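You operate a simulated robot arm through the tools that you are given. There is no shell and no other tool. Be economical: measure what you need, move in short steps, check, and stop when the job is done.

The job below is to be done with a simulated robot arm. You get a single attempt, and the scene is never put back.

JOB
Clamp the green-ended block and brush a patch of paste on its top.
Fine: the block lies in the flat vice already; pale green paste from the blue pot, by the small brush with the green back, on the bare steel of the top; the brush goes back to its spot; leave the stop and the other blocks. Set down upright: small brush with the green back. A coat counts when it lies all over at full strength: go over it till it gets no stronger.
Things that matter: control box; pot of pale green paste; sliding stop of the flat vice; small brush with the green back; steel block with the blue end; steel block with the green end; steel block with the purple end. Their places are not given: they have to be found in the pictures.

The check looks at the end state, three seconds after you hand in, the way a careful person would. Anything else that was tipped, shoved, dropped, spilled or broken makes it a failure.

ROBOT AND FRAMES
A 6-joint arm with a two-finger parallel gripper, fixed in place. Base frame: the origin is at the foot of the arm, x ahead of it, y to its left, z up; the work surface is at about z = 868. Units: mm, degrees, N and s.
With the tool pointing down near the work surface it reaches from about 260 to 680 mm from the base axis. Its first joint turns from -66.0 to 66.0 degrees. Payload 2.9 kg.
The tool frame sits at the grasp point between the pads (the TCP): z along the fingers, y along the line on which they close. The tips reach 30 mm beyond it. Largest opening 110 mm; finger width 20, thickness 10; the body of the gripper, 48 by 112 mm, starts 55 mm behind the TCP.
Orientation is that of the tool frame in the base frame, as a unit quaternion [w, x, y, z]. With the fingers straight down and closing along the base's y, the tool's x points along the base's -x, its y along +y and its z along -z.

CONTROLS
- The arm moves only by the tool jog_arm. Its argument "targets" is a list of rows, each a list of 3 entries, a list of its own where there are three numbers: the shift along the base's x, y, z in mm, then the turn, a rotation vector about the base's x, y, z in degrees, then the closure, from 0 (fully open) to 1 (shut). In form: [[[dx, dy, dz], [rx, ry, rz], hand], ...]. A call has 1 to 10 rows; each row shifts and turns the commanded pose from where the row before left it. A row lasts 0.2 s, in which the tool goes at most 50 mm and 8.6 degrees; a call with a longer step from one row to the next is refused whole, and so is a gripper value outside its range. Where a pose cannot be reached the arm comes as near as it can. A force on the tool above 40 N (or 10 N above the force at the start of the call, whichever is more), or a blocked arm, ends the call early, and 0.2 s more pass. The fingers move at their own pace (about 108 mm/s each) and stop on an object; they squeeze with about 21 N. The grip force told is the motor's: it shows also when the fingers shut on nothing. Time passes only in rows, and 0.2 s behind the last, so rows that do not move let the fingers close. The reply holds the time, the measured pose of the TCP, the force on the tool along the base axes, the opening and the grip force, in the units named above and with some noise, with the torque about the TCP (base axes, N m) and any sound that the robot's microphone picked up.
- Cameras (640 x 400 px; columns grow to the right, rows downward): "scene" is fixed at [76, 429.8, 1398.2]; the picture's right is [-0.76, -0.65, 0.00], its down [-0.32, 0.38, -0.87] and it looks along [0.56, -0.66, -0.50] (base axes); focal length 342 px, centre (320, 200). "wrist" rides on the gripper at [72, 17, -103] in the tool frame; the picture's right is [-0.23, 0.97, 0.00], its down [-0.76, -0.18, -0.62] and it looks along [-0.61, -0.14, 0.78] (tool axes); focal length 222 px, centre (320, 200).
- get_image(camera): a new picture of that camera. The clock stands still meanwhile.
- locate(camera, pixels): for up to 12 pixels [column, row] of the newest picture of that camera ("zoom" is the newest enlarged one), the place [x, y, z] in the base frame of the surface seen there, good to about 2 mm, but the place of the scene camera against the robot may be out by one fixed shift of up to 12 mm in any direction. The clock stands still meanwhile.
- enlarge(camera, box): a new picture of the part [left, top, right, bottom] of that camera's present view, enlarged. The clock stands still meanwhile.
- job_done(): hands the job in; it is judged then, once.

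Go step by step. Measure first, check grasps and placings, and put right what went wrong. The budget is 80 turns and 54 pictures, counting those below and the enlarged ones. Unless the task says otherwise, let go and move clear before handing in, and close with one line.

The tools are called after "Emit:" as name(argument=value, ...) on one line, values as JSON. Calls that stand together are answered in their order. jog_arm: Moves the arm, as the interface text tells. Its arguments: {"type":"object","properties":{"targets":{"type":"array"}},"required":["targets"]} The other tools are called the same way: get_image (camera) takes a picture; locate (camera, pixels) gives the place of the surface under pixels of a picture; enlarge (camera, box) takes an enlarged picture of a part of a camera's view; job_done () hands the job in.

At the start:

```text
time: 0.0
position: [422.5, -179.7, 1214.5]
tool_rot: [0.0, -0.001, 1.0, 0.0]
ft_force: [-0.4, 0.0, -1.6]
ft_torque: [-0.02, 0.0, 0.01]
grip_width: 110.4
finger_force: 0.0
```

scene: 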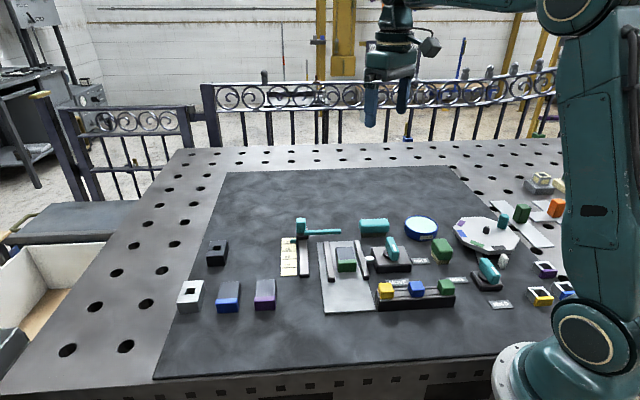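
wrist: 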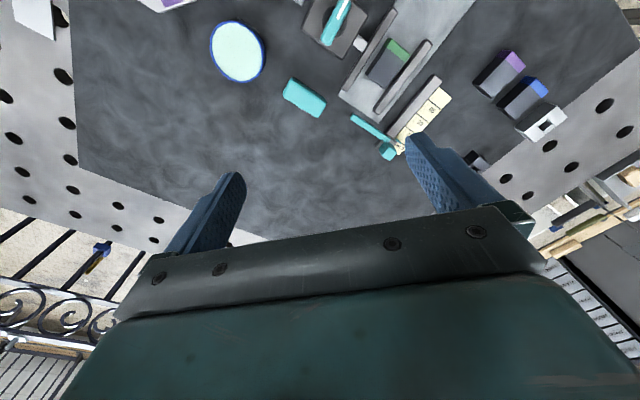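

The first pictures show the vice around (345,265), a pot of paste near (421,228), and several brushes and other objects. I'll enlarge the relevant parts before measuring.

Emit:
enlarge(camera="scene", box=[270, 200, 430, 320])

Emit:
enlarge(camera="scene", box=[360, 200, 580, 320])

```text
3.33 times, centred on (350, 260) of scene
```

zoom: 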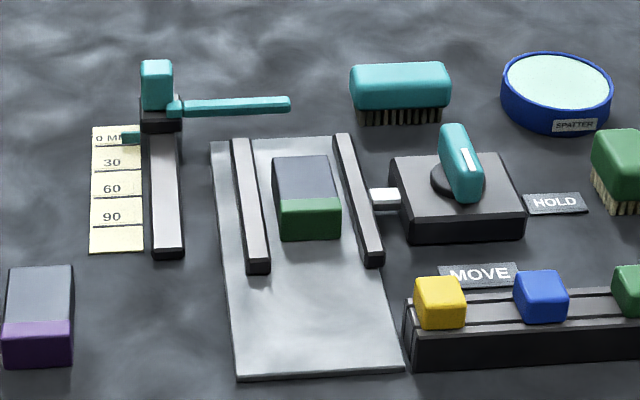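

```text
2.91 times, centred on (470, 260) of scene
```

zoom: 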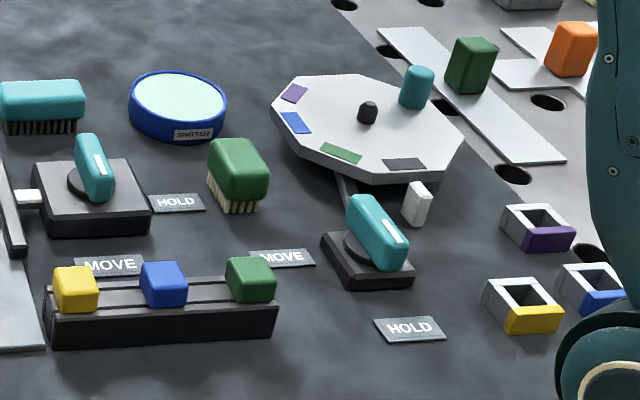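

The zooms show a vice with two jaws, a lever box with a rod beside HOLD/MOVE plates, and a second such lever by the turntable. There is also a box with yellow, blue and green knobs. I'll locate the main objects.

Emit:
locate(camera="scene", pixels=[[346, 251], [346, 266], [332, 262], [365, 262], [391, 249], [421, 224], [441, 244], [385, 290], [416, 287], [446, 286], [374, 222], [367, 249]])

Emit:
locate(camera="zoom", pixels=[[92, 145], [98, 190], [178, 203], [110, 265], [240, 150], [238, 205], [178, 95], [45, 190], [140, 220], [100, 165], [283, 258], [375, 215]])

```text
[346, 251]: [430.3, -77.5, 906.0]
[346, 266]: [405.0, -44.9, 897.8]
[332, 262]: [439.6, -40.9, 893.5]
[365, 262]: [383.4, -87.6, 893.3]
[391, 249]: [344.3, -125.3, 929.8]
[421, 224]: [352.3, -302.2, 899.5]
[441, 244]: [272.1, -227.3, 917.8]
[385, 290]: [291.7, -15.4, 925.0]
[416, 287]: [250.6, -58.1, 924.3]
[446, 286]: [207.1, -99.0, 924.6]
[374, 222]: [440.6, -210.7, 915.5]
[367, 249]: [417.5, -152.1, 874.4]
```

```text
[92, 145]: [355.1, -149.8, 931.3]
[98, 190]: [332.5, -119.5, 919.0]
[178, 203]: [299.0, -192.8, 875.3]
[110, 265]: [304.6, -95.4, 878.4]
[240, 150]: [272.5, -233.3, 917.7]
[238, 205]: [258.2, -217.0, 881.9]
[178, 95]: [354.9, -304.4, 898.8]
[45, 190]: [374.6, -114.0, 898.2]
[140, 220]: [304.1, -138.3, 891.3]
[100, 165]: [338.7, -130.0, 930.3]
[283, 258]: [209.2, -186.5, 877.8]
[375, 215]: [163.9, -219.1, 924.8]
```

The handle of the vice lever runs from about (355,-150) to (332,-120). I need a view from above, so I'll bring the wrist camera over the lever, keeping high.

Emit:
jog_arm(targets=[[[-30, 17, -20], [0, 0, 0], 0], [[-30, 17, -20], [0, 0, 0], 0], [[-30, 17, -20], [0, 0, 0], 0], [[0, 0, 0], [0, 0, 0], 0]])

Emit:
get_image(camera="wrist")

```text
time: 1.0
position: [331.4, -127.8, 1151.1]
tool_rot: [0.0, 0.0, 1.0, 0.0]
ft_force: [0.2, 0.7, -0.6]
ft_torque: [0.02, -0.01, 0.0]
grip_width: 110.3
finger_force: 0.0
```

```text
49 pictures are left
```

wrist: 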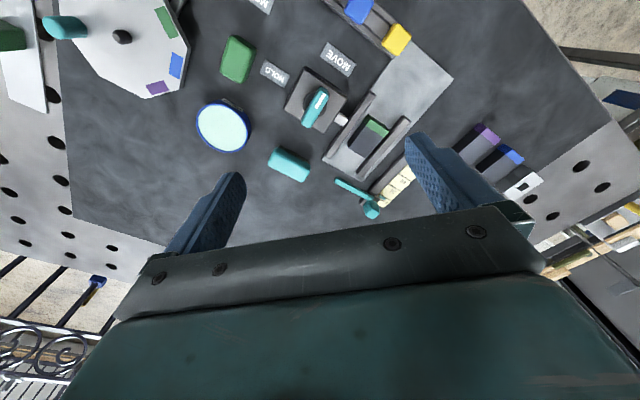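

Emit:
enlarge(camera="wrist", box=[180, 20, 430, 220])

Emit:
locate(camera="wrist", pixels=[[322, 91], [308, 122], [315, 106], [301, 76], [287, 117], [346, 99], [340, 121], [223, 127], [238, 60], [369, 133], [290, 163], [339, 60]])

```text
2.00 times, centred on (305, 120) of wrist
```

zoom: 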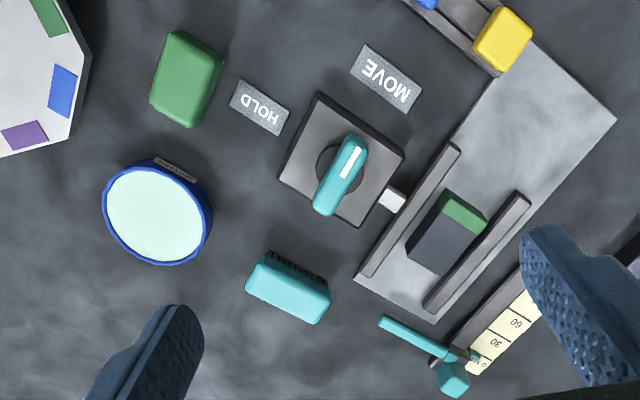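

```text
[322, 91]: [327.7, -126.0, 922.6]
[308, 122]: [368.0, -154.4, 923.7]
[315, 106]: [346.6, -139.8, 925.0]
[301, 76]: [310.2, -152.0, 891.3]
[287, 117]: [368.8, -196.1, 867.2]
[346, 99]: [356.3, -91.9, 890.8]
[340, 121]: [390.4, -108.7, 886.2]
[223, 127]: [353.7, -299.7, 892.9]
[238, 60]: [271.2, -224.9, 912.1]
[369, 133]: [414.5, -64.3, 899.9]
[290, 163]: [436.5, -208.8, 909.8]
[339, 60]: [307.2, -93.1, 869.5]
```

Seen from above, the lever's white mark points to MOVE, and HOLD is about 90° counter-clockwise from it. The handle is centred near (347,-139). I'll come over it with the fingers across the handle (yaw -35°) and look again.

Emit:
jog_arm(targets=[[[3, -2.4, -31], [0, 0, -7], 0.3], [[3, -2.4, -31], [0, 0, -7], 0.5], [[3, -2.4, -31], [0, 0, -7], 0.5], [[3, -2.4, -31], [0, 0, -7], 0.5], [[3.6, -2.4, -31], [0, 0, -7], 0.5], [[0, 0, 0], [0, 0, 0], 0.5]])

Emit:
get_image(camera="wrist")

```text
time: 2.4
position: [348.8, -141.5, 997.7]
tool_rot: [0.0, 0.302, 0.953, 0.0]
ft_force: [0.3, 0.1, 0.0]
ft_torque: [0.02, 0.0, -0.01]
grip_width: 55.1
finger_force: 0.1
```

```text
47 pictures are left
```

wrist: 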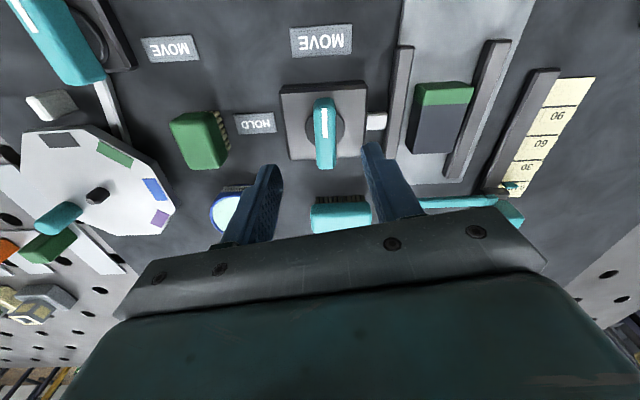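

The handle (324,133) now stands almost square to the fingers. I'll measure the handle, box, jaws and block.

Emit:
locate(camera="wrist", pixels=[[323, 101], [326, 165], [317, 135], [333, 135], [284, 90], [363, 85], [340, 123], [390, 100], [425, 130], [443, 93], [474, 110], [382, 122]])

Emit:
enlarge(camera="wrist", box=[160, 20, 480, 220])

```text
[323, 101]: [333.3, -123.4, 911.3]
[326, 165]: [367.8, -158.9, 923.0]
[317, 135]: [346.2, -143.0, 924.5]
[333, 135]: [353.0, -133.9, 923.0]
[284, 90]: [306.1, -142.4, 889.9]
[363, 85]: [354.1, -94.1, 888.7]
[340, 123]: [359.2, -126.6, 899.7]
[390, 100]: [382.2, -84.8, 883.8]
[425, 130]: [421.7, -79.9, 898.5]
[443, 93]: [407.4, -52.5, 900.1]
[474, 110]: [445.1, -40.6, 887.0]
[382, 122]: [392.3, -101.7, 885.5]
```

```text
2.00 times, centred on (320, 120) of wrist
```

zoom: 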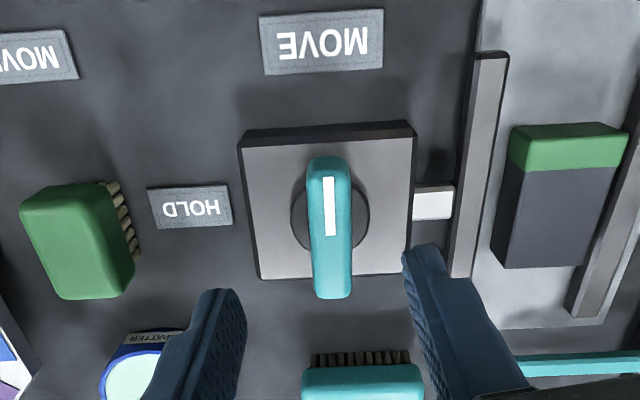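

The handle is about 12 mm wide and centred near (350,-138.5). Its top is at z≈923 and the disc top at z≈900. I'll go down to TCP z≈934 and close on it.

Emit:
jog_arm(targets=[[[1.2, 3, -32], [0, 0, 0], 0.5], [[0, 0, -31.7], [0, 0, 0], 0.5], [[0, 0, 0], [0, 0, 0], 0.9], [[0, 0, 0], [0, 0, 0], 1], [[0, 0, 0], [0, 0, 0], 1]])

```text
time: 3.6
position: [349.5, -138.6, 933.8]
tool_rot: [-0.001, 0.301, 0.954, -0.001]
ft_force: [-6.0, -6.4, -4.0]
ft_torque: [-0.35, -0.46, -0.08]
grip_width: 17.5
finger_force: 44.9
```

The grip is on the handle at 17.5 mm, with a small side load. I'll turn it counter-clockwise.

Emit:
jog_arm(targets=[[[0, 0, 0], [0, 0, 7], 1], [[0, 0, 0], [0, 0, 7], 1], [[0, 0, 0], [0, 0, 7], 1], [[0, 0, 0], [0, 0, 7], 1], [[0, 0, 0], [0, 0, 7], 1]])

```text
time: 4.8
position: [349.2, -140.8, 934.2]
tool_rot: [0.0, 0.002, 1.0, -0.004]
ft_force: [-5.9, -32.1, -17.4]
ft_torque: [0.45, -0.11, -0.23]
grip_width: 17.8
finger_force: 45.0
```

The turn is working (yaw 0 now), but the tool is being pulled toward -y with 32 N, so the pivot lies a little further that way. I'll shift and go on.

Emit:
jog_arm(targets=[[[-1, -3, 0], [0, 0, 0], 1], [[0, 0, 0], [0, 0, 0], 1]])

```text
time: 5.4
position: [348.1, -141.5, 934.1]
tool_rot: [0.0, -0.001, 1.0, -0.001]
ft_force: [5.4, -17.1, -19.7]
ft_torque: [-0.27, 0.98, -0.09]
grip_width: 17.7
finger_force: 45.0
```

The side load is down to 17 N. I'll shift a little more and turn on.

Emit:
jog_arm(targets=[[[0.5, -2, -1], [0, 0, 5], 1], [[0, 0, 0], [0, 0, 7], 1], [[0, 0, 0], [0, 0, 7], 1], [[0, 0, 0], [0, 0, 7], 1]])

```text
time: 6.4
position: [348.6, -143.2, 934.2]
tool_rot: [0.0, -0.225, 0.974, 0.0]
ft_force: [1.5, -14.2, -1.5]
ft_torque: [-0.01, 0.26, -0.11]
grip_width: 18.0
finger_force: 45.0
```

Yaw is now +26° and the loads are modest, so I'll turn on toward +55°.

Emit:
jog_arm(targets=[[[0, -1, 0], [0, 0, 7], 1], [[0, 0, 0], [0, 0, 7], 1], [[0, 0, 0], [0, 0, 7], 1], [[0, 0, 0], [0, 0, 7], 1]])

Emit:
enlarge(camera="scene", box=[320, 200, 480, 300])

```text
time: 7.4
position: [349.5, -146.1, 933.7]
tool_rot: [0.002, -0.453, 0.892, -0.002]
ft_force: [13.1, -24.9, -4.7]
ft_torque: [0.55, -0.2, -1.45]
grip_width: 20.7
finger_force: 44.6
```

```text
4.00 times, centred on (400, 250) of scene
```

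zoom: 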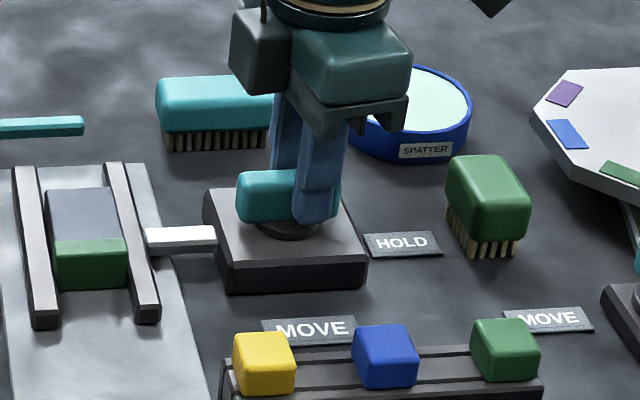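

The torque has risen to -1.45 N·m, which feels like the end stop. The handle points to HOLD and the jaw has moved in on the block. I'll let go, rise and look.

Emit:
jog_arm(targets=[[[0, 0, 0], [0, 0, 0], 0.6], [[0, 0, 0], [0, 0, 0], 0.5], [[0, 0, 35], [0, 0, 0], 0.5], [[0, 0, 45], [0, 0, 0], 0.5], [[0, 0, 45], [0, 0, 0], 0.5], [[0, 0, 20], [0, 0, 0], 0.5]])

Emit:
get_image(camera="wrist")

Emit:
enlarge(camera="scene", box=[320, 200, 480, 300])

```text
time: 8.8
position: [349.7, -144.1, 1079.3]
tool_rot: [-0.001, -0.453, 0.891, 0.0]
ft_force: [-0.4, 0.9, 0.3]
ft_torque: [0.0, -0.02, -0.01]
grip_width: 55.1
finger_force: 0.1
```

```text
44 pictures are left
```

wrist: 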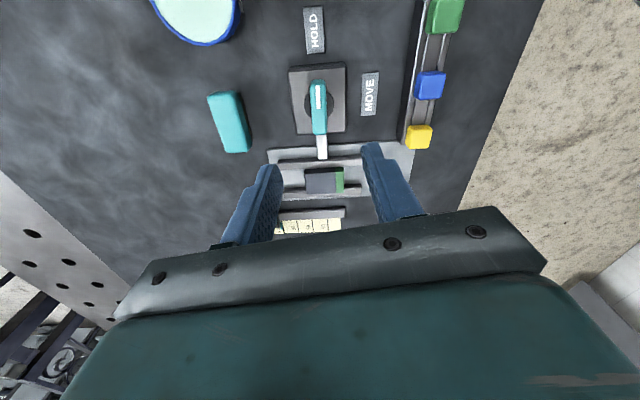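

```text
4.00 times, centred on (400, 250) of scene
```

zoom: 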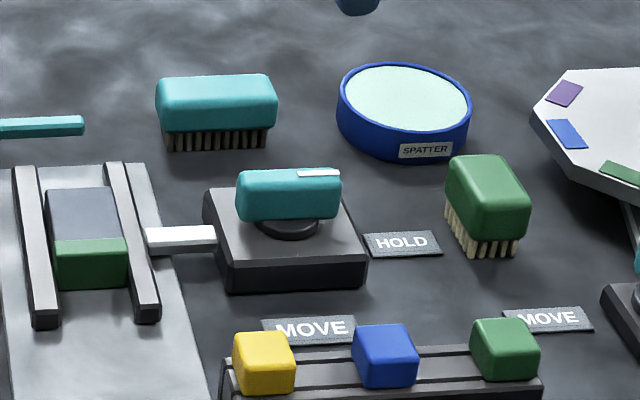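

The lever points at HOLD. I'll check the gap between the jaws and the block up close, and measure the block and brush.

Emit:
enlarge(camera="wrist", box=[260, 130, 400, 217])

Emit:
locate(camera="zoom", pixels=[[220, 180], [220, 270], [340, 180], [350, 270], [380, 220], [230, 130], [300, 290]])

```text
4.57 times, centred on (330, 174) of wrist
```

zoom: 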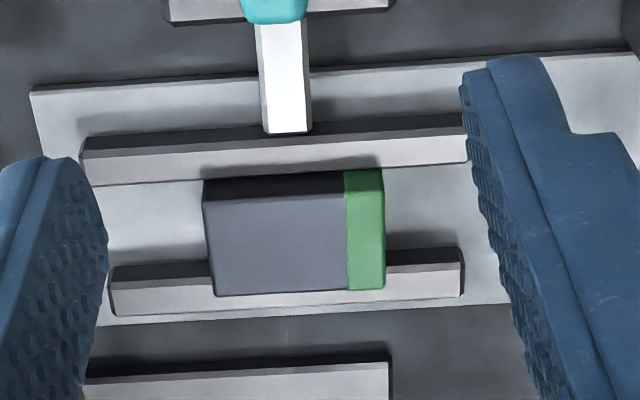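

```text
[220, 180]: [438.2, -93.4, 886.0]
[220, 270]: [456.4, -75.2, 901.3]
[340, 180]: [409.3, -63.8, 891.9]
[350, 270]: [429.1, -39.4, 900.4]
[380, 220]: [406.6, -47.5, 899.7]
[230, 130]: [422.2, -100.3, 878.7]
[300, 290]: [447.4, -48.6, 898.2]
```

The block stands about 15 mm above the jaws (top z≈900) and looks seated against the far jaw. Next I'll go over the green brush at about (271,-225) to look at it.

Emit:
jog_arm(targets=[[[-19, -20, -10], [0, 0, -8], 0.3], [[-20, -20, -10], [0, 0, -8], 0.3], [[-20, -20, -10], [0, 0, -8], 0.3], [[-20, -20, -10], [0, 0, -8], 0.3], [[0, 0, 0], [0, 0, 0], 0.3]])

Emit:
get_image(camera="wrist")

```text
time: 10.0
position: [270.8, -223.7, 1037.9]
tool_rot: [0.0, -0.19, 0.982, -0.001]
ft_force: [0.4, -0.4, -0.1]
ft_torque: [-0.02, 0.02, 0.0]
grip_width: 77.0
finger_force: 0.1
```

```text
41 pictures are left
```

wrist: 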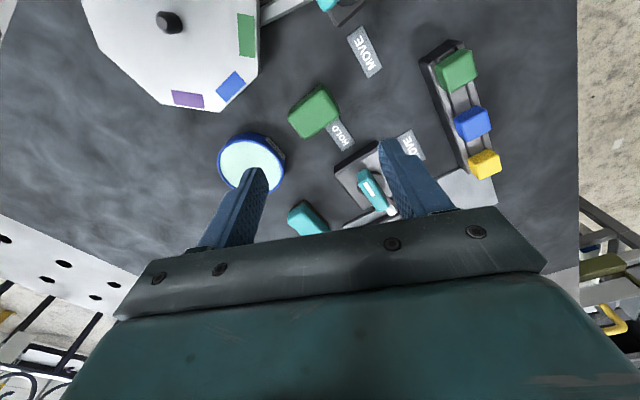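

Emit:
enlarge(camera="wrist", box=[264, 76, 364, 146])

Emit:
locate(camera="zoom", pixels=[[165, 215], [340, 75], [220, 345], [465, 200], [190, 300], [410, 120], [480, 270], [310, 210], [280, 120], [350, 270]])

```text
5.71 times, centred on (314, 111) of wrist
```

zoom: 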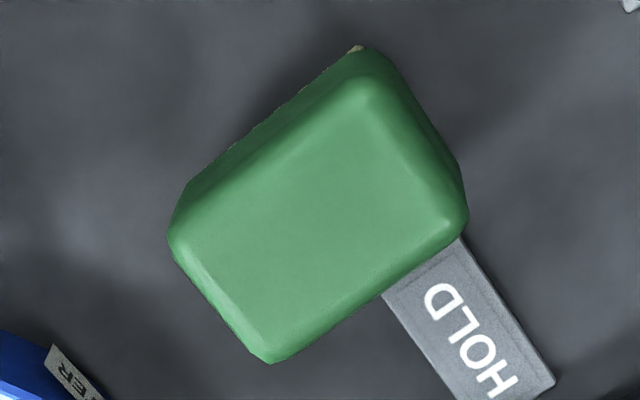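

```text
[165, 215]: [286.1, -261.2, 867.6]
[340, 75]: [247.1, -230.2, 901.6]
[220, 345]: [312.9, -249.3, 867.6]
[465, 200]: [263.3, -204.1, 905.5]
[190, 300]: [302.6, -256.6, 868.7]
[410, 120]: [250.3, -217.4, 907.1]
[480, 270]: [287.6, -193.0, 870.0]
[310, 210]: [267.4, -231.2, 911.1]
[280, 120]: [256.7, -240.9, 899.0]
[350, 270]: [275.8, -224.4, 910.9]
```

Emit:
locate(camera="zoom", pixels=[[278, 335], [435, 220], [195, 245], [370, 95], [240, 300], [425, 180], [320, 215]])

```text
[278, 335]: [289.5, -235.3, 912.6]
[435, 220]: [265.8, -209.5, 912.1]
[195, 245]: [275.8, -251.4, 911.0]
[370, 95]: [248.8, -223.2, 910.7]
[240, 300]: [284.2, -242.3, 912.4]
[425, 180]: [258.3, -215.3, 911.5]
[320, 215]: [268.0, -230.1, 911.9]
```

The brush is centred near (270,-230), with its long axis at 133°, top z≈912, and roughly 46×30 mm. I'll line up to grip across its short side (yaw -47°) and come down to 960.

Emit:
jog_arm(targets=[[[0, 0, -8], [0, 0, -7.7], 0.45], [[0, -1, -8], [0, 0, -7.7], 0.45], [[0, -1, -8], [0, 0, -7.7], 0.45], [[0, -1, -9], [0, 0, -7.7], 0.45], [[0, -1, -9], [0, 0, -7.7], 0.45], [[-0.8, -1, -9], [0, 0, -7.7], 0.45], [[0, -1, -9], [0, 0, -7.7], 0.45], [[0, 0, -9], [0, 0, -7.7], 0.45], [[0, 0, -9], [0, 0, -7.4], 0.45], [[0, 0, 0], [0, 0, 0], 0.45]])

Emit:
get_image(camera="wrist")

```text
time: 12.2
position: [267.3, -229.8, 960.9]
tool_rot: [-0.001, 0.399, 0.917, 0.0]
ft_force: [-0.3, -0.3, -0.5]
ft_torque: [0.03, 0.0, -0.02]
grip_width: 60.5
finger_force: 0.1
```

```text
39 pictures are left
```

wrist: 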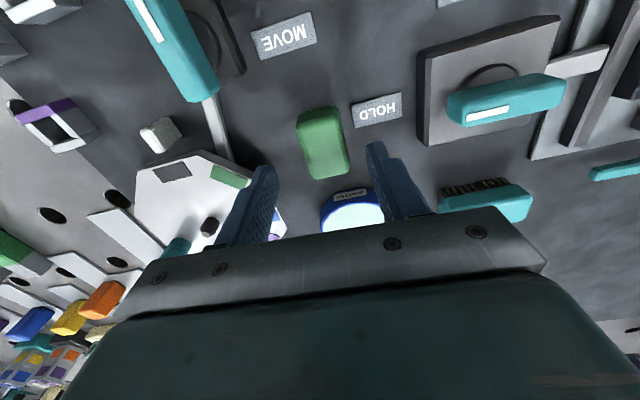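

Emit:
locate(camera="wrist", pixels=[[303, 118], [334, 112], [311, 170], [342, 163], [322, 142], [307, 145], [339, 138]])

```text
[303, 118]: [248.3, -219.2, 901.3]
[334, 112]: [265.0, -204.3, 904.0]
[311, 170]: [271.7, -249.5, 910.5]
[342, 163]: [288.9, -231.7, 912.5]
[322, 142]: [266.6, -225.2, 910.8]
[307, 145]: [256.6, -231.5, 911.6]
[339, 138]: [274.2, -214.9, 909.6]
```

The brush is aligned and centred at about (269.5,-229). I'll lower to TCP z≈920 and close.

Emit:
jog_arm(targets=[[[2, 0.5, -20], [0, 0, 0], 0.45], [[0, 0, -20.5], [0, 0, 0], 0.45], [[0, 0, 0], [0, 0, 0], 0.6], [[0, 0, 0], [0, 0, 0], 0.8], [[0, 0, 0], [0, 0, 0], 1], [[0, 0, 0], [0, 0, 0], 1]])

Emit:
enlarge(camera="scene", box=[390, 180, 510, 260])

```text
time: 13.6
position: [271.5, -229.5, 920.0]
tool_rot: [0.0, 0.398, 0.917, 0.0]
ft_force: [0.3, -0.4, 0.1]
ft_torque: [0.02, -0.01, 0.01]
grip_width: 33.0
finger_force: 21.2
```

```text
5.00 times, centred on (450, 220) of scene
```

zoom: 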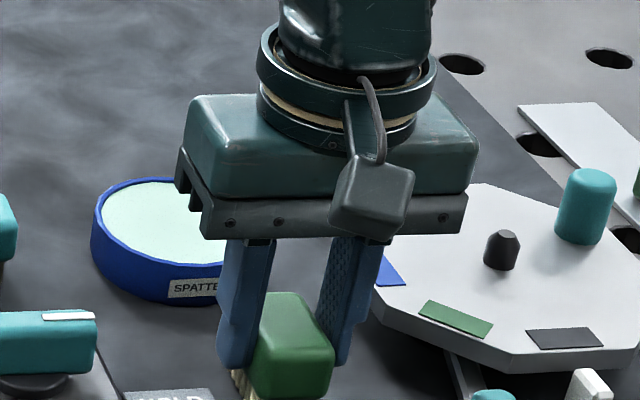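

The brush is held (33 mm, 21 N); its home is TCP (271.5,-229.5,920) at yaw -47°. I'll lift and carry it above the pot near (354,-300).

Emit:
jog_arm(targets=[[[0, 0, 15], [0, 0, 0], 1], [[0, 0, 25], [0, 0, 0], 1], [[0, 0, 25], [0, 0, 0], 1], [[20, -17, 0], [0, 0, 0], 1], [[21, -18, 0], [0, 0, 0], 1], [[21, -18, 0], [0, 0, 0], 1], [[20.5, -17.5, 0], [0, 0, 0], 1], [[0, 0, 0], [0, 0, 0], 1]])

Emit:
get_image(camera="wrist")

Emit:
enlarge(camera="scene", box=[360, 180, 480, 260])

```text
time: 15.4
position: [353.8, -298.8, 985.6]
tool_rot: [0.0, 0.399, 0.917, 0.0]
ft_force: [-0.1, -0.4, -0.6]
ft_torque: [0.01, 0.0, 0.0]
grip_width: 32.9
finger_force: 21.1
```

```text
37 pictures are left
```

wrist: 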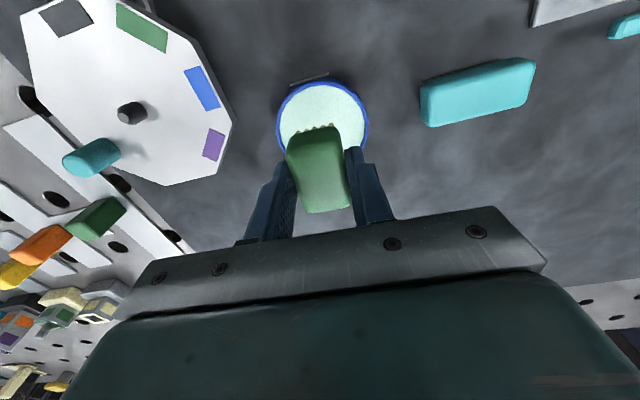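

```text
5.00 times, centred on (420, 220) of scene
```

zoom: 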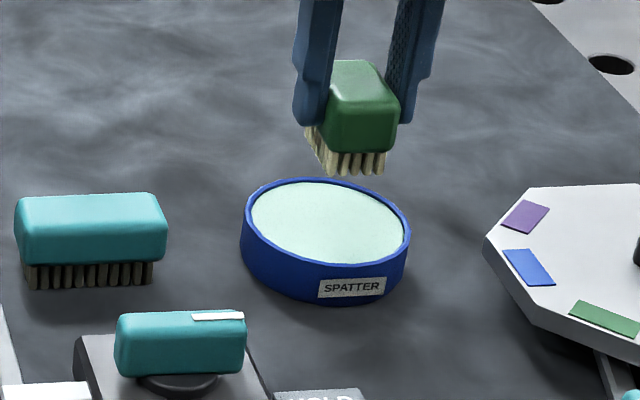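

Emit:
locate(camera="wrist", pixels=[[282, 122], [364, 122], [322, 87], [322, 110], [322, 82], [278, 122], [319, 170]])

Emit:
locate(camera="zoom", pixels=[[253, 222], [403, 235], [325, 183], [325, 262], [340, 225], [243, 222], [410, 235], [345, 172], [365, 90]])

```text
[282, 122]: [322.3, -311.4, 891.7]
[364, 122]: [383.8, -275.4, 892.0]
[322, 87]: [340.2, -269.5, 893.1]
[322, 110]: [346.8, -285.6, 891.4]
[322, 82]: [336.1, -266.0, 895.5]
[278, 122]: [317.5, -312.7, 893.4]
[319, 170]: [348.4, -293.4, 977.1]
```

```text
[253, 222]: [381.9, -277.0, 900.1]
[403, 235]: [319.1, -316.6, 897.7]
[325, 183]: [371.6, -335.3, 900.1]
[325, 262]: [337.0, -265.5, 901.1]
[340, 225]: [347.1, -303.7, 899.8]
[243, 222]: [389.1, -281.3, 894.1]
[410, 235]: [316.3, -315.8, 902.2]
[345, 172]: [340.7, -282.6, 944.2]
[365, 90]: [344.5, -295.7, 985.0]
```

The paste surface is at z≈892, centred near (355,-301) with radius ~37, so the brush fits. I'll lower it slowly to about 4 mm below the surface.

Emit:
jog_arm(targets=[[[1, -2, -12], [0, 0, 0], 1], [[0, 0, -12], [0, 0, 0], 1], [[0, 0, -8], [0, 0, 0], 1], [[0, 0, -3], [0, 0, 0], 1], [[0, 0, -3], [0, 0, 0], 1], [[0, 0, -2], [0, 0, 0], 1], [[0, 0, -2], [0, 0, 0], 1], [[0, 0, -2], [0, 0, 0], 1], [[0, 0, -1.5], [0, 0, 0], 1], [[0, 0, 0], [0, 0, 0], 1]])

Emit:
enlarge(camera="scene", box=[380, 190, 460, 250])

```text
time: 17.6
position: [353.8, -302.4, 940.5]
tool_rot: [0.002, 0.399, 0.917, -0.001]
ft_force: [-1.1, 1.6, 23.6]
ft_torque: [0.02, 0.01, -0.04]
grip_width: 33.2
finger_force: 21.5
```

```text
6.67 times, centred on (420, 220) of scene
```

zoom: 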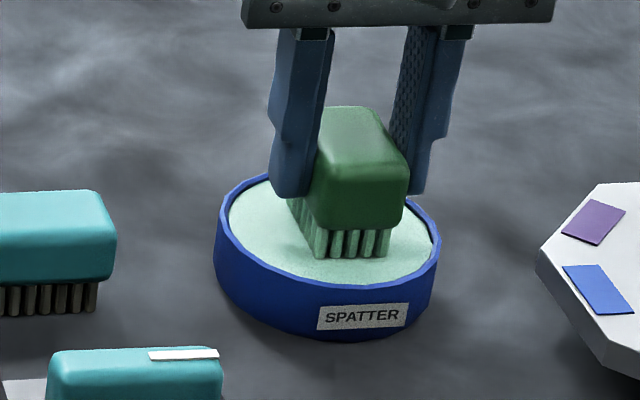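

The bristles are coated and pressing with about 24 N, which is enough. I'll lift slowly and check that nothing drips and the brush hasn't slid in the grip.

Emit:
jog_arm(targets=[[[0, 0, 1.5], [0, 0, 0], 1], [[0, 0, 2], [0, 0, 0], 1], [[0, 0, 3], [0, 0, 0], 1], [[0, 0, 5], [0, 0, 0], 1], [[0, 0, 7], [0, 0, 0], 1], [[0, 0, 7], [0, 0, 0], 1], [[0, 0, 7], [0, 0, 0], 1], [[0, 0, 7], [0, 0, 0], 1], [[0, 0, 5.5], [0, 0, 0], 1], [[0, 0, 0], [0, 0, 0], 1]])

Emit:
enlarge(camera="scene", box=[360, 180, 480, 260])

Emit:
get_image(camera="wrist")

```text
time: 19.8
position: [353.8, -300.8, 985.7]
tool_rot: [0.001, 0.399, 0.917, 0.0]
ft_force: [0.9, -0.2, -0.6]
ft_torque: [0.03, 0.03, 0.01]
grip_width: 33.2
finger_force: 20.3
```

```text
5.00 times, centred on (420, 220) of scene
```

zoom: 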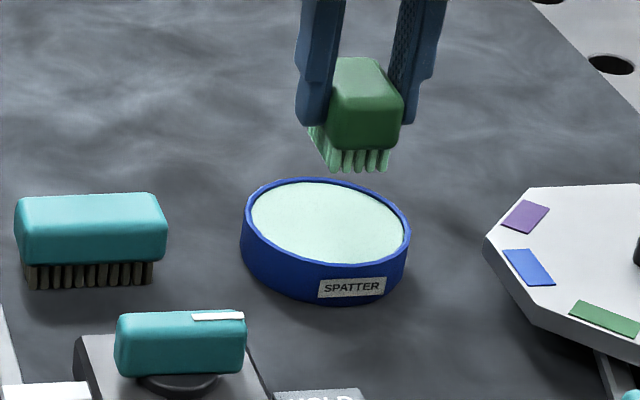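

```text
33 pictures are left
```

wrist: 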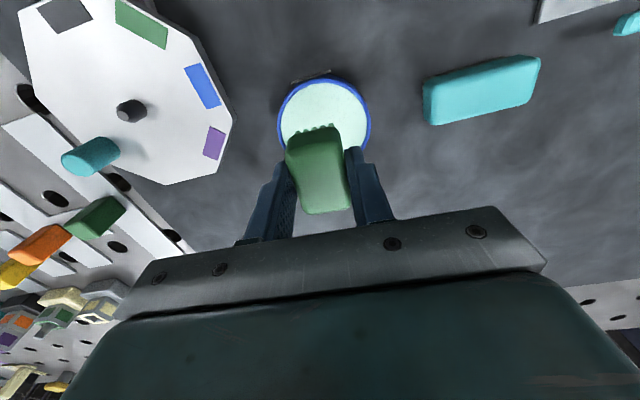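

The bristles are evenly coated and there are no drips on the mat. I'll carry the brush slowly to a point beside the block, turning it to line up with the vice, and view the block from there.

Emit:
jog_arm(targets=[[[4, 7, 0], [0, 0, 0], 1], [[7, 13, 1], [0, 0, 1.5], 1], [[7, 13, 1], [0, 0, 1.5], 1], [[7, 13, 1], [0, 0, 1.5], 1], [[7, 13, 1], [0, 0, 1.5], 1], [[7, 13, 1], [0, 0, 1.5], 1], [[7, 13, 0], [0, 0, 1.5], 1], [[7, 13, 0], [0, 0, 1.5], 1], [[7, 13, 0], [0, 0, 1.5], 1], [[4, 7, 0], [0, 0, 0], 1]])

Emit:
jog_arm(targets=[[[5, 8, 0], [0, 0, 0], 1], [[7, 12, 0], [0, 0, 0], 1], [[7, 12, 0], [0, 0, 0], 1], [[7, 12, 0], [0, 0, 0], 1], [[7, 12, 0], [0, 0, 0], 1], [[4, 8, 0], [0, 0, 0], 1], [[2, 3, 0], [0, 0, 0], 1], [[0, 0, 0], [0, 0, 0], 1]])

Emit:
get_image(camera="wrist")

```text
time: 22.0
position: [419.5, -184.4, 988.7]
tool_rot: [0.0, 0.301, 0.954, 0.0]
ft_force: [0.7, 0.3, -0.6]
ft_torque: [0.0, 0.0, -0.01]
grip_width: 33.0
finger_force: 21.1
```

```text
time: 23.8
position: [456.7, -115.8, 990.4]
tool_rot: [0.0, 0.301, 0.954, 0.0]
ft_force: [-0.4, -0.1, 0.0]
ft_torque: [-0.02, 0.0, 0.0]
grip_width: 33.3
finger_force: 20.7
```

```text
32 pictures are left
```

wrist: 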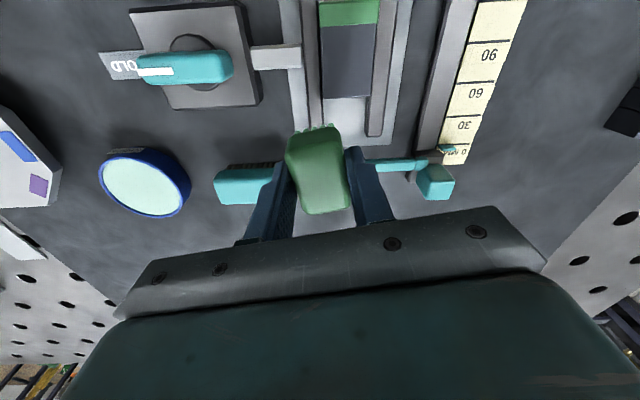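

The block (348,60) sits right between the jaws with no gap. I'll measure its top.

Emit:
enlarge(camera="wrist", box=[270, 0, 430, 100])

Emit:
locate(camera="wrist", pixels=[[325, 30], [375, 30], [325, 90], [368, 90], [348, 60], [325, 5], [375, 5], [348, 22], [348, 92], [310, 60], [383, 60]])

```text
4.00 times, centred on (350, 50) of wrist
```

zoom: 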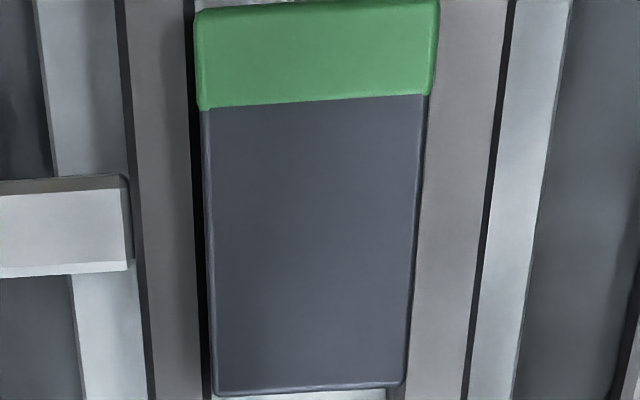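

```text
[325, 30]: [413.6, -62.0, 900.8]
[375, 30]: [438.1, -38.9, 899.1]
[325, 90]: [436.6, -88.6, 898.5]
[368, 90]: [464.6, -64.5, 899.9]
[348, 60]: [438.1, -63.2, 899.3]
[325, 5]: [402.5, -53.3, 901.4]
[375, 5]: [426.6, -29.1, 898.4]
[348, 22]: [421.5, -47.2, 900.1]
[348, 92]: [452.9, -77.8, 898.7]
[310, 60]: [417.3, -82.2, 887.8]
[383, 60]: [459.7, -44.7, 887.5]
```

The block's bare steel is about 46×38 mm at z≈899.5, centred near (439,-65), with its long axis at 135° and the green end toward (-x,+y). I'll carry the brush over it at yaw -45° and come down to light contact.

Emit:
jog_arm(targets=[[[-2, 6, 0], [0, 0, -1], 1], [[-3, 9, 0], [0, 0, -2], 1], [[-3, 9, 0], [0, 0, -2], 1], [[-3, 9, -5], [0, 0, -2], 1], [[-3, 9, -5], [0, 0, -2], 1], [[-2.4, 7.7, -5], [0, 0, -1], 1], [[0, 0, -8], [0, 0, 0], 1], [[0, 0, -7], [0, 0, 0], 1], [[0, 0, 0], [0, 0, 0], 1]])

Emit:
get_image(camera="wrist")

Emit:
enlarge(camera="scene", box=[310, 220, 390, 280])

```text
time: 25.8
position: [440.3, -65.3, 959.1]
tool_rot: [0.0, 0.383, 0.924, 0.0]
ft_force: [0.1, -0.5, -0.2]
ft_torque: [0.03, 0.01, -0.04]
grip_width: 32.8
finger_force: 20.9
```

```text
30 pictures are left
```

wrist: 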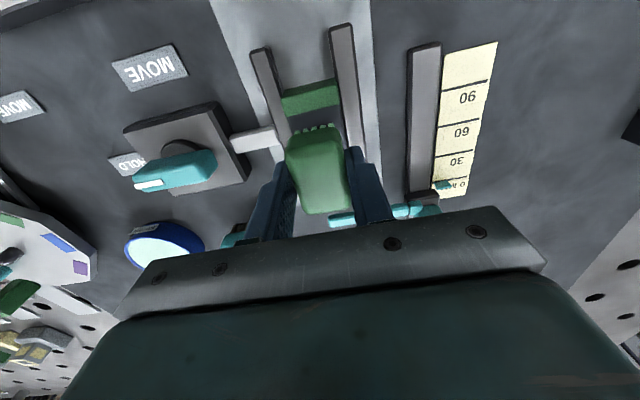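

```text
6.67 times, centred on (350, 250) of scene
```

zoom: 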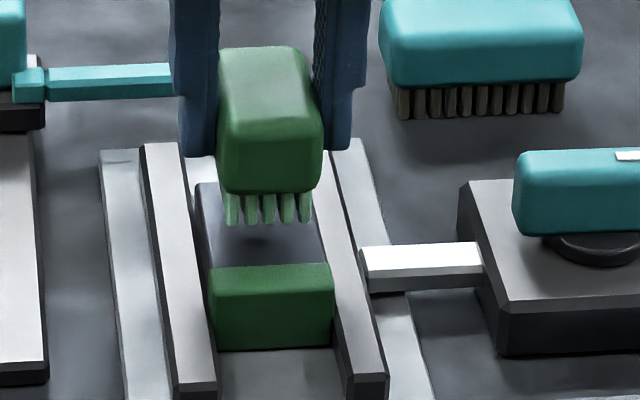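

The brush hovers over the steel, but the teal stop handle near (340,218) in the wrist view looks close to the finger. I'll measure it before coming down.

Emit:
locate(camera="wrist", pixels=[[332, 219], [345, 219], [400, 212], [310, 98], [330, 83], [290, 105], [338, 96], [433, 210]])

Emit:
locate(camera="zoom", pixels=[[165, 80], [55, 82], [20, 82], [230, 220], [305, 222], [215, 285], [325, 275], [270, 250]])

```text
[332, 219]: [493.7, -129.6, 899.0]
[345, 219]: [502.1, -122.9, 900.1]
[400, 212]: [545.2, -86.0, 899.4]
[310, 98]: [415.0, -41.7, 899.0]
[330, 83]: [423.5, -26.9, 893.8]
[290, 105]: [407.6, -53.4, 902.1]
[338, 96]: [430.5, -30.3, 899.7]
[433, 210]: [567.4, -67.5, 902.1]
```

```text
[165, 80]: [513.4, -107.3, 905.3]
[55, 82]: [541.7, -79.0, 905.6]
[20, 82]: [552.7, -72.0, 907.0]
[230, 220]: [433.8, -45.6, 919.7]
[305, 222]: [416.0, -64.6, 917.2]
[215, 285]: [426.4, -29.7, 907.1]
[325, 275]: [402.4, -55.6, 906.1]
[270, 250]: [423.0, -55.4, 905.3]
```

The stop handle is about 75 mm away, so it is clear. The front bristles end about 8 mm short of the green seam. I'll come down in small steps to light contact.

Emit:
jog_arm(targets=[[[0, 0, -4], [0, 0, 0], 1], [[0, 0, -3], [0, 0, 0], 1], [[0, 0, -1.5], [0, 0, 0], 1], [[0, 0, -1], [0, 0, 0], 1], [[0, 0, -0.7], [0, 0, 0], 1], [[0, 0, 0], [0, 0, 0], 1]])

```text
time: 27.2
position: [441.7, -67.7, 948.7]
tool_rot: [0.0, 0.382, 0.924, 0.0]
ft_force: [-1.0, -1.2, 1.5]
ft_torque: [-0.07, -0.01, -0.01]
grip_width: 33.1
finger_force: 21.1
```

Light contact (about 1.5 N) at z≈949. I'll press 0.8 mm more and run a first sweep over the steel, stopping short of the seam.

Emit:
jog_arm(targets=[[[0, 0, -0.8], [0, 0, 0], 1], [[-3.5, 3.5, 0], [0, 0, 0], 1], [[4.6, 4.6, 0], [0, 0, 0], 1], [[4.6, -4.6, 0], [0, 0, 0], 1], [[4.6, -4.6, 0], [0, 0, 0], 1], [[-4.6, -4.6, 0], [0, 0, 0], 1], [[-4.6, -4.6, 0], [0, 0, 0], 1], [[-4.6, 4.6, 0], [0, 0, 0], 1], [[-4.6, 4.6, 0], [0, 0, 0], 1], [[0, 0, 0], [0, 0, 0], 1]])

Emit:
enlarge(camera="scene", box=[310, 220, 390, 280])

```text
time: 29.4
position: [432.8, -69.1, 948.6]
tool_rot: [0.0, 0.384, 0.923, 0.0]
ft_force: [1.1, -2.6, 7.6]
ft_torque: [-0.22, -0.13, -0.01]
grip_width: 33.2
finger_force: 21.1
```

```text
6.67 times, centred on (350, 250) of scene
```

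zoom: 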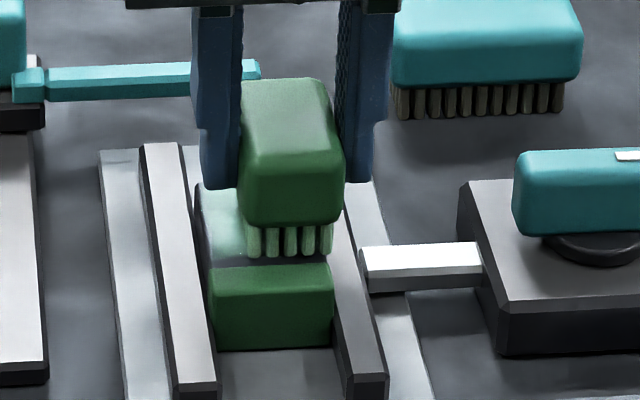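

A pale coat is forming and the bristles stop just short of the seam with about 7 N. I'll go on with lanes over the whole steel.

Emit:
jog_arm(targets=[[[4.6, -4.6, 0], [0, 0, 0], 1], [[4.6, -4.6, 0], [0, 0, 0], 1], [[3.1, 3.1, 0], [0, 0, 0], 1], [[-4.6, 4.6, 0], [0, 0, 0], 1], [[-4.6, 4.6, 0], [0, 0, 0], 1], [[3.1, 3.1, 0], [0, 0, 0], 1], [[4.6, -4.6, 0], [0, 0, 0], 1], [[4.6, -4.6, 0], [0, 0, 0], 1], [[3.1, 3.1, 0], [0, 0, 0], 1], [[-4.6, 4.6, 0], [0, 0, 0], 1]])

Emit:
jog_arm(targets=[[[-4.6, 4.6, 0], [0, 0, 0], 1], [[-4.6, -4.6, 0], [0, 0, 0], 1], [[-4.7, -4.7, 0], [0, 0, 0], 1], [[4.6, -4.6, 0], [0, 0, 0], 1], [[4.6, 4.6, 0], [0, 0, 0], 1], [[4.7, 4.7, 0], [0, 0, 0], 1], [[4.6, -4.6, 0], [0, 0, 0], 1], [[-4.7, -4.7, 0], [0, 0, 0], 1], [[-4.7, -4.7, 0], [0, 0, 0], 1], [[0, 0, 0], [0, 0, 0], 1]])

Emit:
enlarge(camera="scene", box=[310, 220, 390, 280])

```text
time: 31.6
position: [446.7, -63.5, 949.0]
tool_rot: [-0.001, 0.383, 0.924, 0.001]
ft_force: [-0.4, 0.9, 0.6]
ft_torque: [0.01, -0.02, 0.0]
grip_width: 32.7
finger_force: 20.9
```

```text
time: 33.8
position: [443.3, -76.1, 948.4]
tool_rot: [0.001, 0.383, 0.924, 0.001]
ft_force: [3.7, 3.6, 15.0]
ft_torque: [0.17, -0.06, -0.02]
grip_width: 33.1
finger_force: 21.0
```

```text
6.67 times, centred on (350, 250) of scene
```

zoom: 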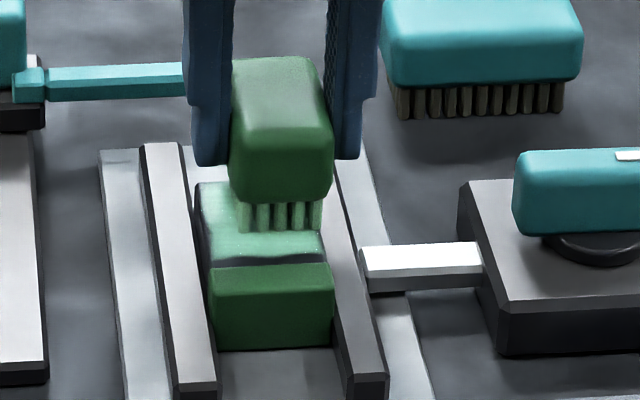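

A green coat is building, but a strip about 2–3 mm wide near the seam (265,258) and the left edge look bare. I'll lift and back off to see the whole top.

Emit:
jog_arm(targets=[[[0, 0, 2], [0, 0, 0], 1], [[0, 0, 5], [0, 0, 0], 1], [[0, 0, 10], [0, 0, 0], 1], [[8, -8, 10], [0, 0, 0], 1], [[10, -10, 8], [0, 0, 0], 1], [[10, -10, 5], [0, 0, 0], 1], [[10, -10, 0], [0, 0, 0], 1], [[4, -4, 0], [0, 0, 0], 1], [[0, 0, 0], [0, 0, 0], 1]])

Emit:
get_image(camera="wrist")

Emit:
enlarge(camera="wrist", box=[270, 0, 430, 130])

```text
time: 35.8
position: [485.4, -119.6, 989.2]
tool_rot: [-0.001, 0.383, 0.924, 0.001]
ft_force: [0.4, -0.4, 0.3]
ft_torque: [-0.04, 0.02, -0.02]
grip_width: 33.2
finger_force: 21.6
```

```text
26 pictures are left
```

wrist: 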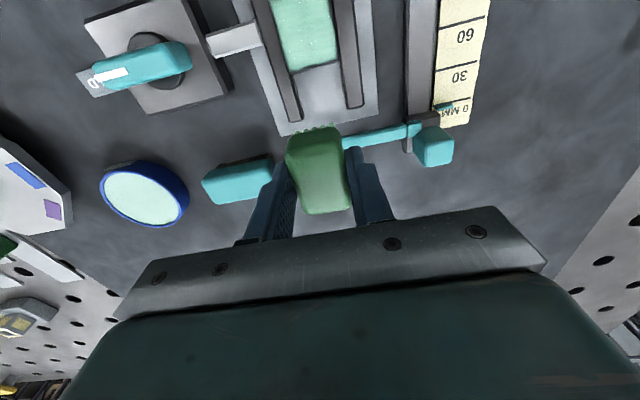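

```text
3.08 times, centred on (350, 65) of wrist
```

zoom: 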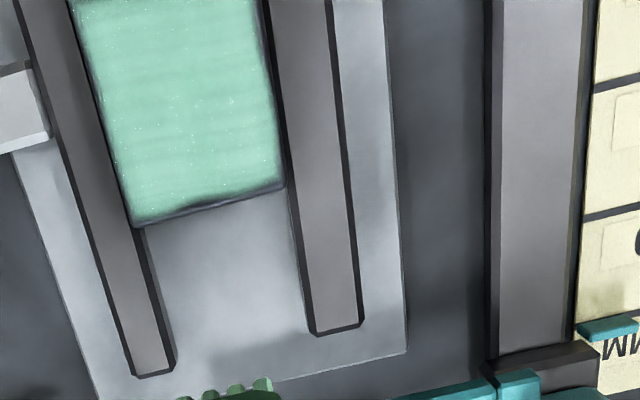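

The coat covers most of the steel, with thin bare lines at the right edge, the far end, and earlier at the seam. I'll return and go over those edges with a slightly wider sweep.

Emit:
jog_arm(targets=[[[-5, 6, 0], [0, 0, 0], 1], [[-9, 11, 0], [0, 0, 0], 1], [[-9, 11, 0], [0, 0, 0], 1], [[-9, 11, -5], [0, 0, 0], 1], [[-7, 8.7, -10], [0, 0, 0], 1], [[-3.3, 4, -10], [0, 0, 0], 1], [[0, 0, -8], [0, 0, 0], 1], [[0, 0, -4], [0, 0, 0], 1], [[0, 0, -3], [0, 0, 0], 1], [[0, 0, 0], [0, 0, 0], 1]])

Emit:
jog_arm(targets=[[[-5.7, 5.7, 0], [0, 0, 0], 1], [[5.5, 5.5, 0], [0, 0, 0], 1], [[-5.5, -5.5, 0], [0, 0, 0], 1], [[-4.7, -4.7, 0], [0, 0, 0], 1], [[5.7, -5.7, 0], [0, 0, 0], 1], [[6.1, -6.1, 0], [0, 0, 0], 1], [[4.7, 4.7, 0], [0, 0, 0], 1], [[5.5, 5.5, 0], [0, 0, 0], 1], [[-5.9, 5.9, 0], [0, 0, 0], 1], [[-5.9, 5.9, 0], [0, 0, 0], 1]])

Emit:
enlarge(camera="scene", box=[310, 220, 390, 280])

```text
time: 38.0
position: [442.5, -67.8, 950.3]
tool_rot: [0.002, 0.383, 0.924, 0.0]
ft_force: [-2.9, 0.9, 11.3]
ft_torque: [0.02, 0.12, -0.03]
grip_width: 33.3
finger_force: 21.1
```

```text
time: 40.2
position: [441.5, -56.2, 949.5]
tool_rot: [0.0, 0.383, 0.924, 0.0]
ft_force: [0.4, 0.4, 0.0]
ft_torque: [-0.01, -0.01, -0.03]
grip_width: 33.0
finger_force: 20.6
```

```text
6.67 times, centred on (350, 250) of scene
```

zoom: 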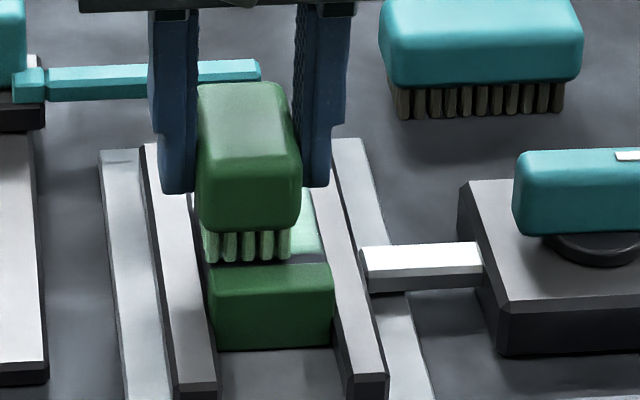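

The bristles reach the seam, but the force here reads 0 N, so contact on this side is too light. I'll lower 0.8 mm and repeat the lanes.

Emit:
jog_arm(targets=[[[0.3, -0.3, -0.8], [0, 0, 0], 1], [[-5.2, -5.2, 0], [0, 0, 0], 1], [[-5.2, -5.2, 0], [0, 0, 0], 1], [[5.2, 5.2, 0], [0, 0, 0], 1], [[5.2, 5.2, 0], [0, 0, 0], 1], [[5.7, -5.7, 0], [0, 0, 0], 1], [[6.0, -6.0, 0], [0, 0, 0], 1], [[-5.2, -5.2, 0], [0, 0, 0], 1], [[-5.2, -5.2, 0], [0, 0, 0], 1], [[0, 0, 0], [0, 0, 0], 1]])

Emit:
jog_arm(targets=[[[-5.8, 5.8, 0], [0, 0, 0], 1], [[-5.8, 5.8, 0], [0, 0, 0], 1], [[3.5, 3.5, 0], [0, 0, 0], 1], [[5.8, -5.8, 0], [0, 0, 0], 1], [[5.8, -5.8, 0], [0, 0, 0], 1], [[3.5, 3.5, 0], [0, 0, 0], 1], [[-5.8, 5.8, 0], [0, 0, 0], 1], [[-5.8, 5.8, 0], [0, 0, 0], 1], [[3.4, 3.4, 0], [0, 0, 0], 1], [[0, 0, 0], [0, 0, 0], 1]])

Emit:
jog_arm(targets=[[[5.8, -5.8, 2], [0, 0, 0], 1], [[0, 0, 6], [0, 0, 0], 1], [[0, 0, 10], [0, 0, 0], 1], [[8, -10, 10], [0, 0, 0], 1], [[10, -12, 8], [0, 0, 0], 1], [[9, -12, 5], [0, 0, 0], 1], [[7, -11, 0], [0, 0, 0], 1], [[2, -4, 0], [0, 0, 0], 1], [[0, 0, 0], [0, 0, 0], 1]])

Emit:
enlarge(camera="wrist", box=[250, 0, 410, 130])

Emit:
enlarge(camera="scene", box=[310, 220, 390, 280])

```text
time: 42.4
position: [442.4, -79.7, 948.4]
tool_rot: [0.002, 0.383, 0.924, 0.001]
ft_force: [5.1, 3.2, 15.7]
ft_torque: [0.11, -0.16, -0.03]
grip_width: 33.1
finger_force: 20.4
```

```text
time: 44.6
position: [441.8, -57.7, 948.3]
tool_rot: [0.0, 0.384, 0.923, 0.001]
ft_force: [-7.5, -7.3, 29.3]
ft_torque: [-0.36, 0.21, -0.04]
grip_width: 33.1
finger_force: 21.0
```

```text
time: 46.6
position: [484.5, -112.0, 988.3]
tool_rot: [0.0, 0.383, 0.924, 0.001]
ft_force: [0.1, 0.8, -0.8]
ft_torque: [-0.01, 0.0, -0.05]
grip_width: 32.9
finger_force: 20.9
```

```text
3.08 times, centred on (330, 65) of wrist
```

zoom: 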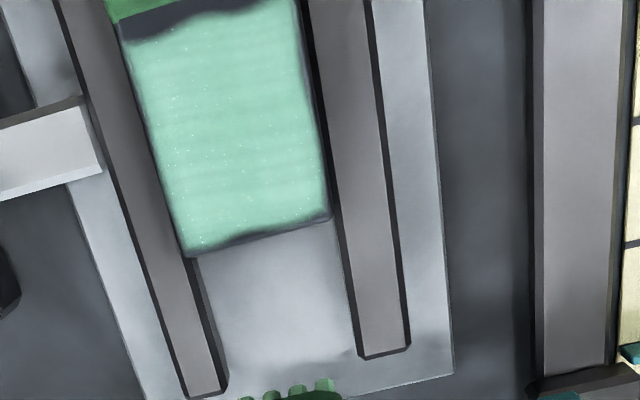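

```text
6.67 times, centred on (350, 250) of scene
```

zoom: 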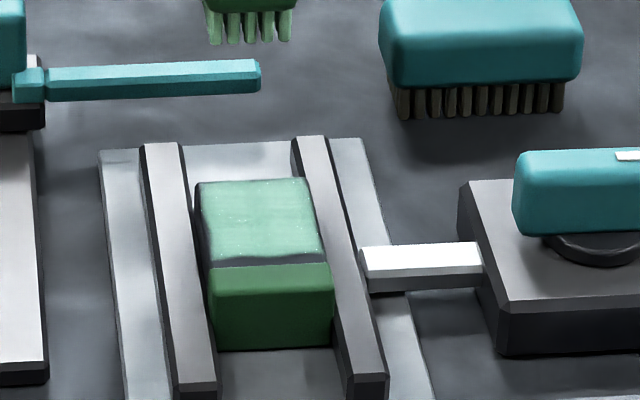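

Most of the steel is well coated, but a 3–4 mm strip along the seam and thin lines at the far and right edges are still bare. I'll reload the brush first so the coat can reach full strength, carrying it slowly back to the pot.

Emit:
jog_arm(targets=[[[-6, -9, 0], [0, 0, 0], 1], [[-10, -15, 0], [0, 0, 0], 1], [[-10, -15, 0], [0, 0, 0], 1], [[-10, -15, 0], [0, 0, 0], 1], [[-10, -15, 0], [0, 0, 0], 1], [[-10, -15, 0], [0, 0, 0], 1], [[-10, -15, 0], [0, 0, 0], 1], [[-10, -15, 0], [0, 0, 0], 1], [[-10, -15, 0], [0, 0, 0], 1], [[-10, -15, 0], [0, 0, 0], 1]])

Emit:
jog_arm(targets=[[[-10, -14, 0], [0, 0, 0], 1], [[-10, -13, 0], [0, 0, 0], 1], [[-9, -12, 0], [0, 0, 0], 1], [[-5, -6, 0], [0, 0, 0], 1], [[0, 0, 0], [0, 0, 0], 1]])

```text
time: 48.8
position: [386.2, -256.0, 989.1]
tool_rot: [0.0, 0.383, 0.924, 0.0]
ft_force: [0.8, -0.4, -0.8]
ft_torque: [-0.01, 0.03, 0.0]
grip_width: 32.9
finger_force: 21.0
```

```text
time: 50.0
position: [353.5, -300.9, 989.2]
tool_rot: [0.0, 0.383, 0.924, 0.0]
ft_force: [0.2, 0.6, -0.9]
ft_torque: [-0.01, -0.02, 0.0]
grip_width: 33.3
finger_force: 21.5
```

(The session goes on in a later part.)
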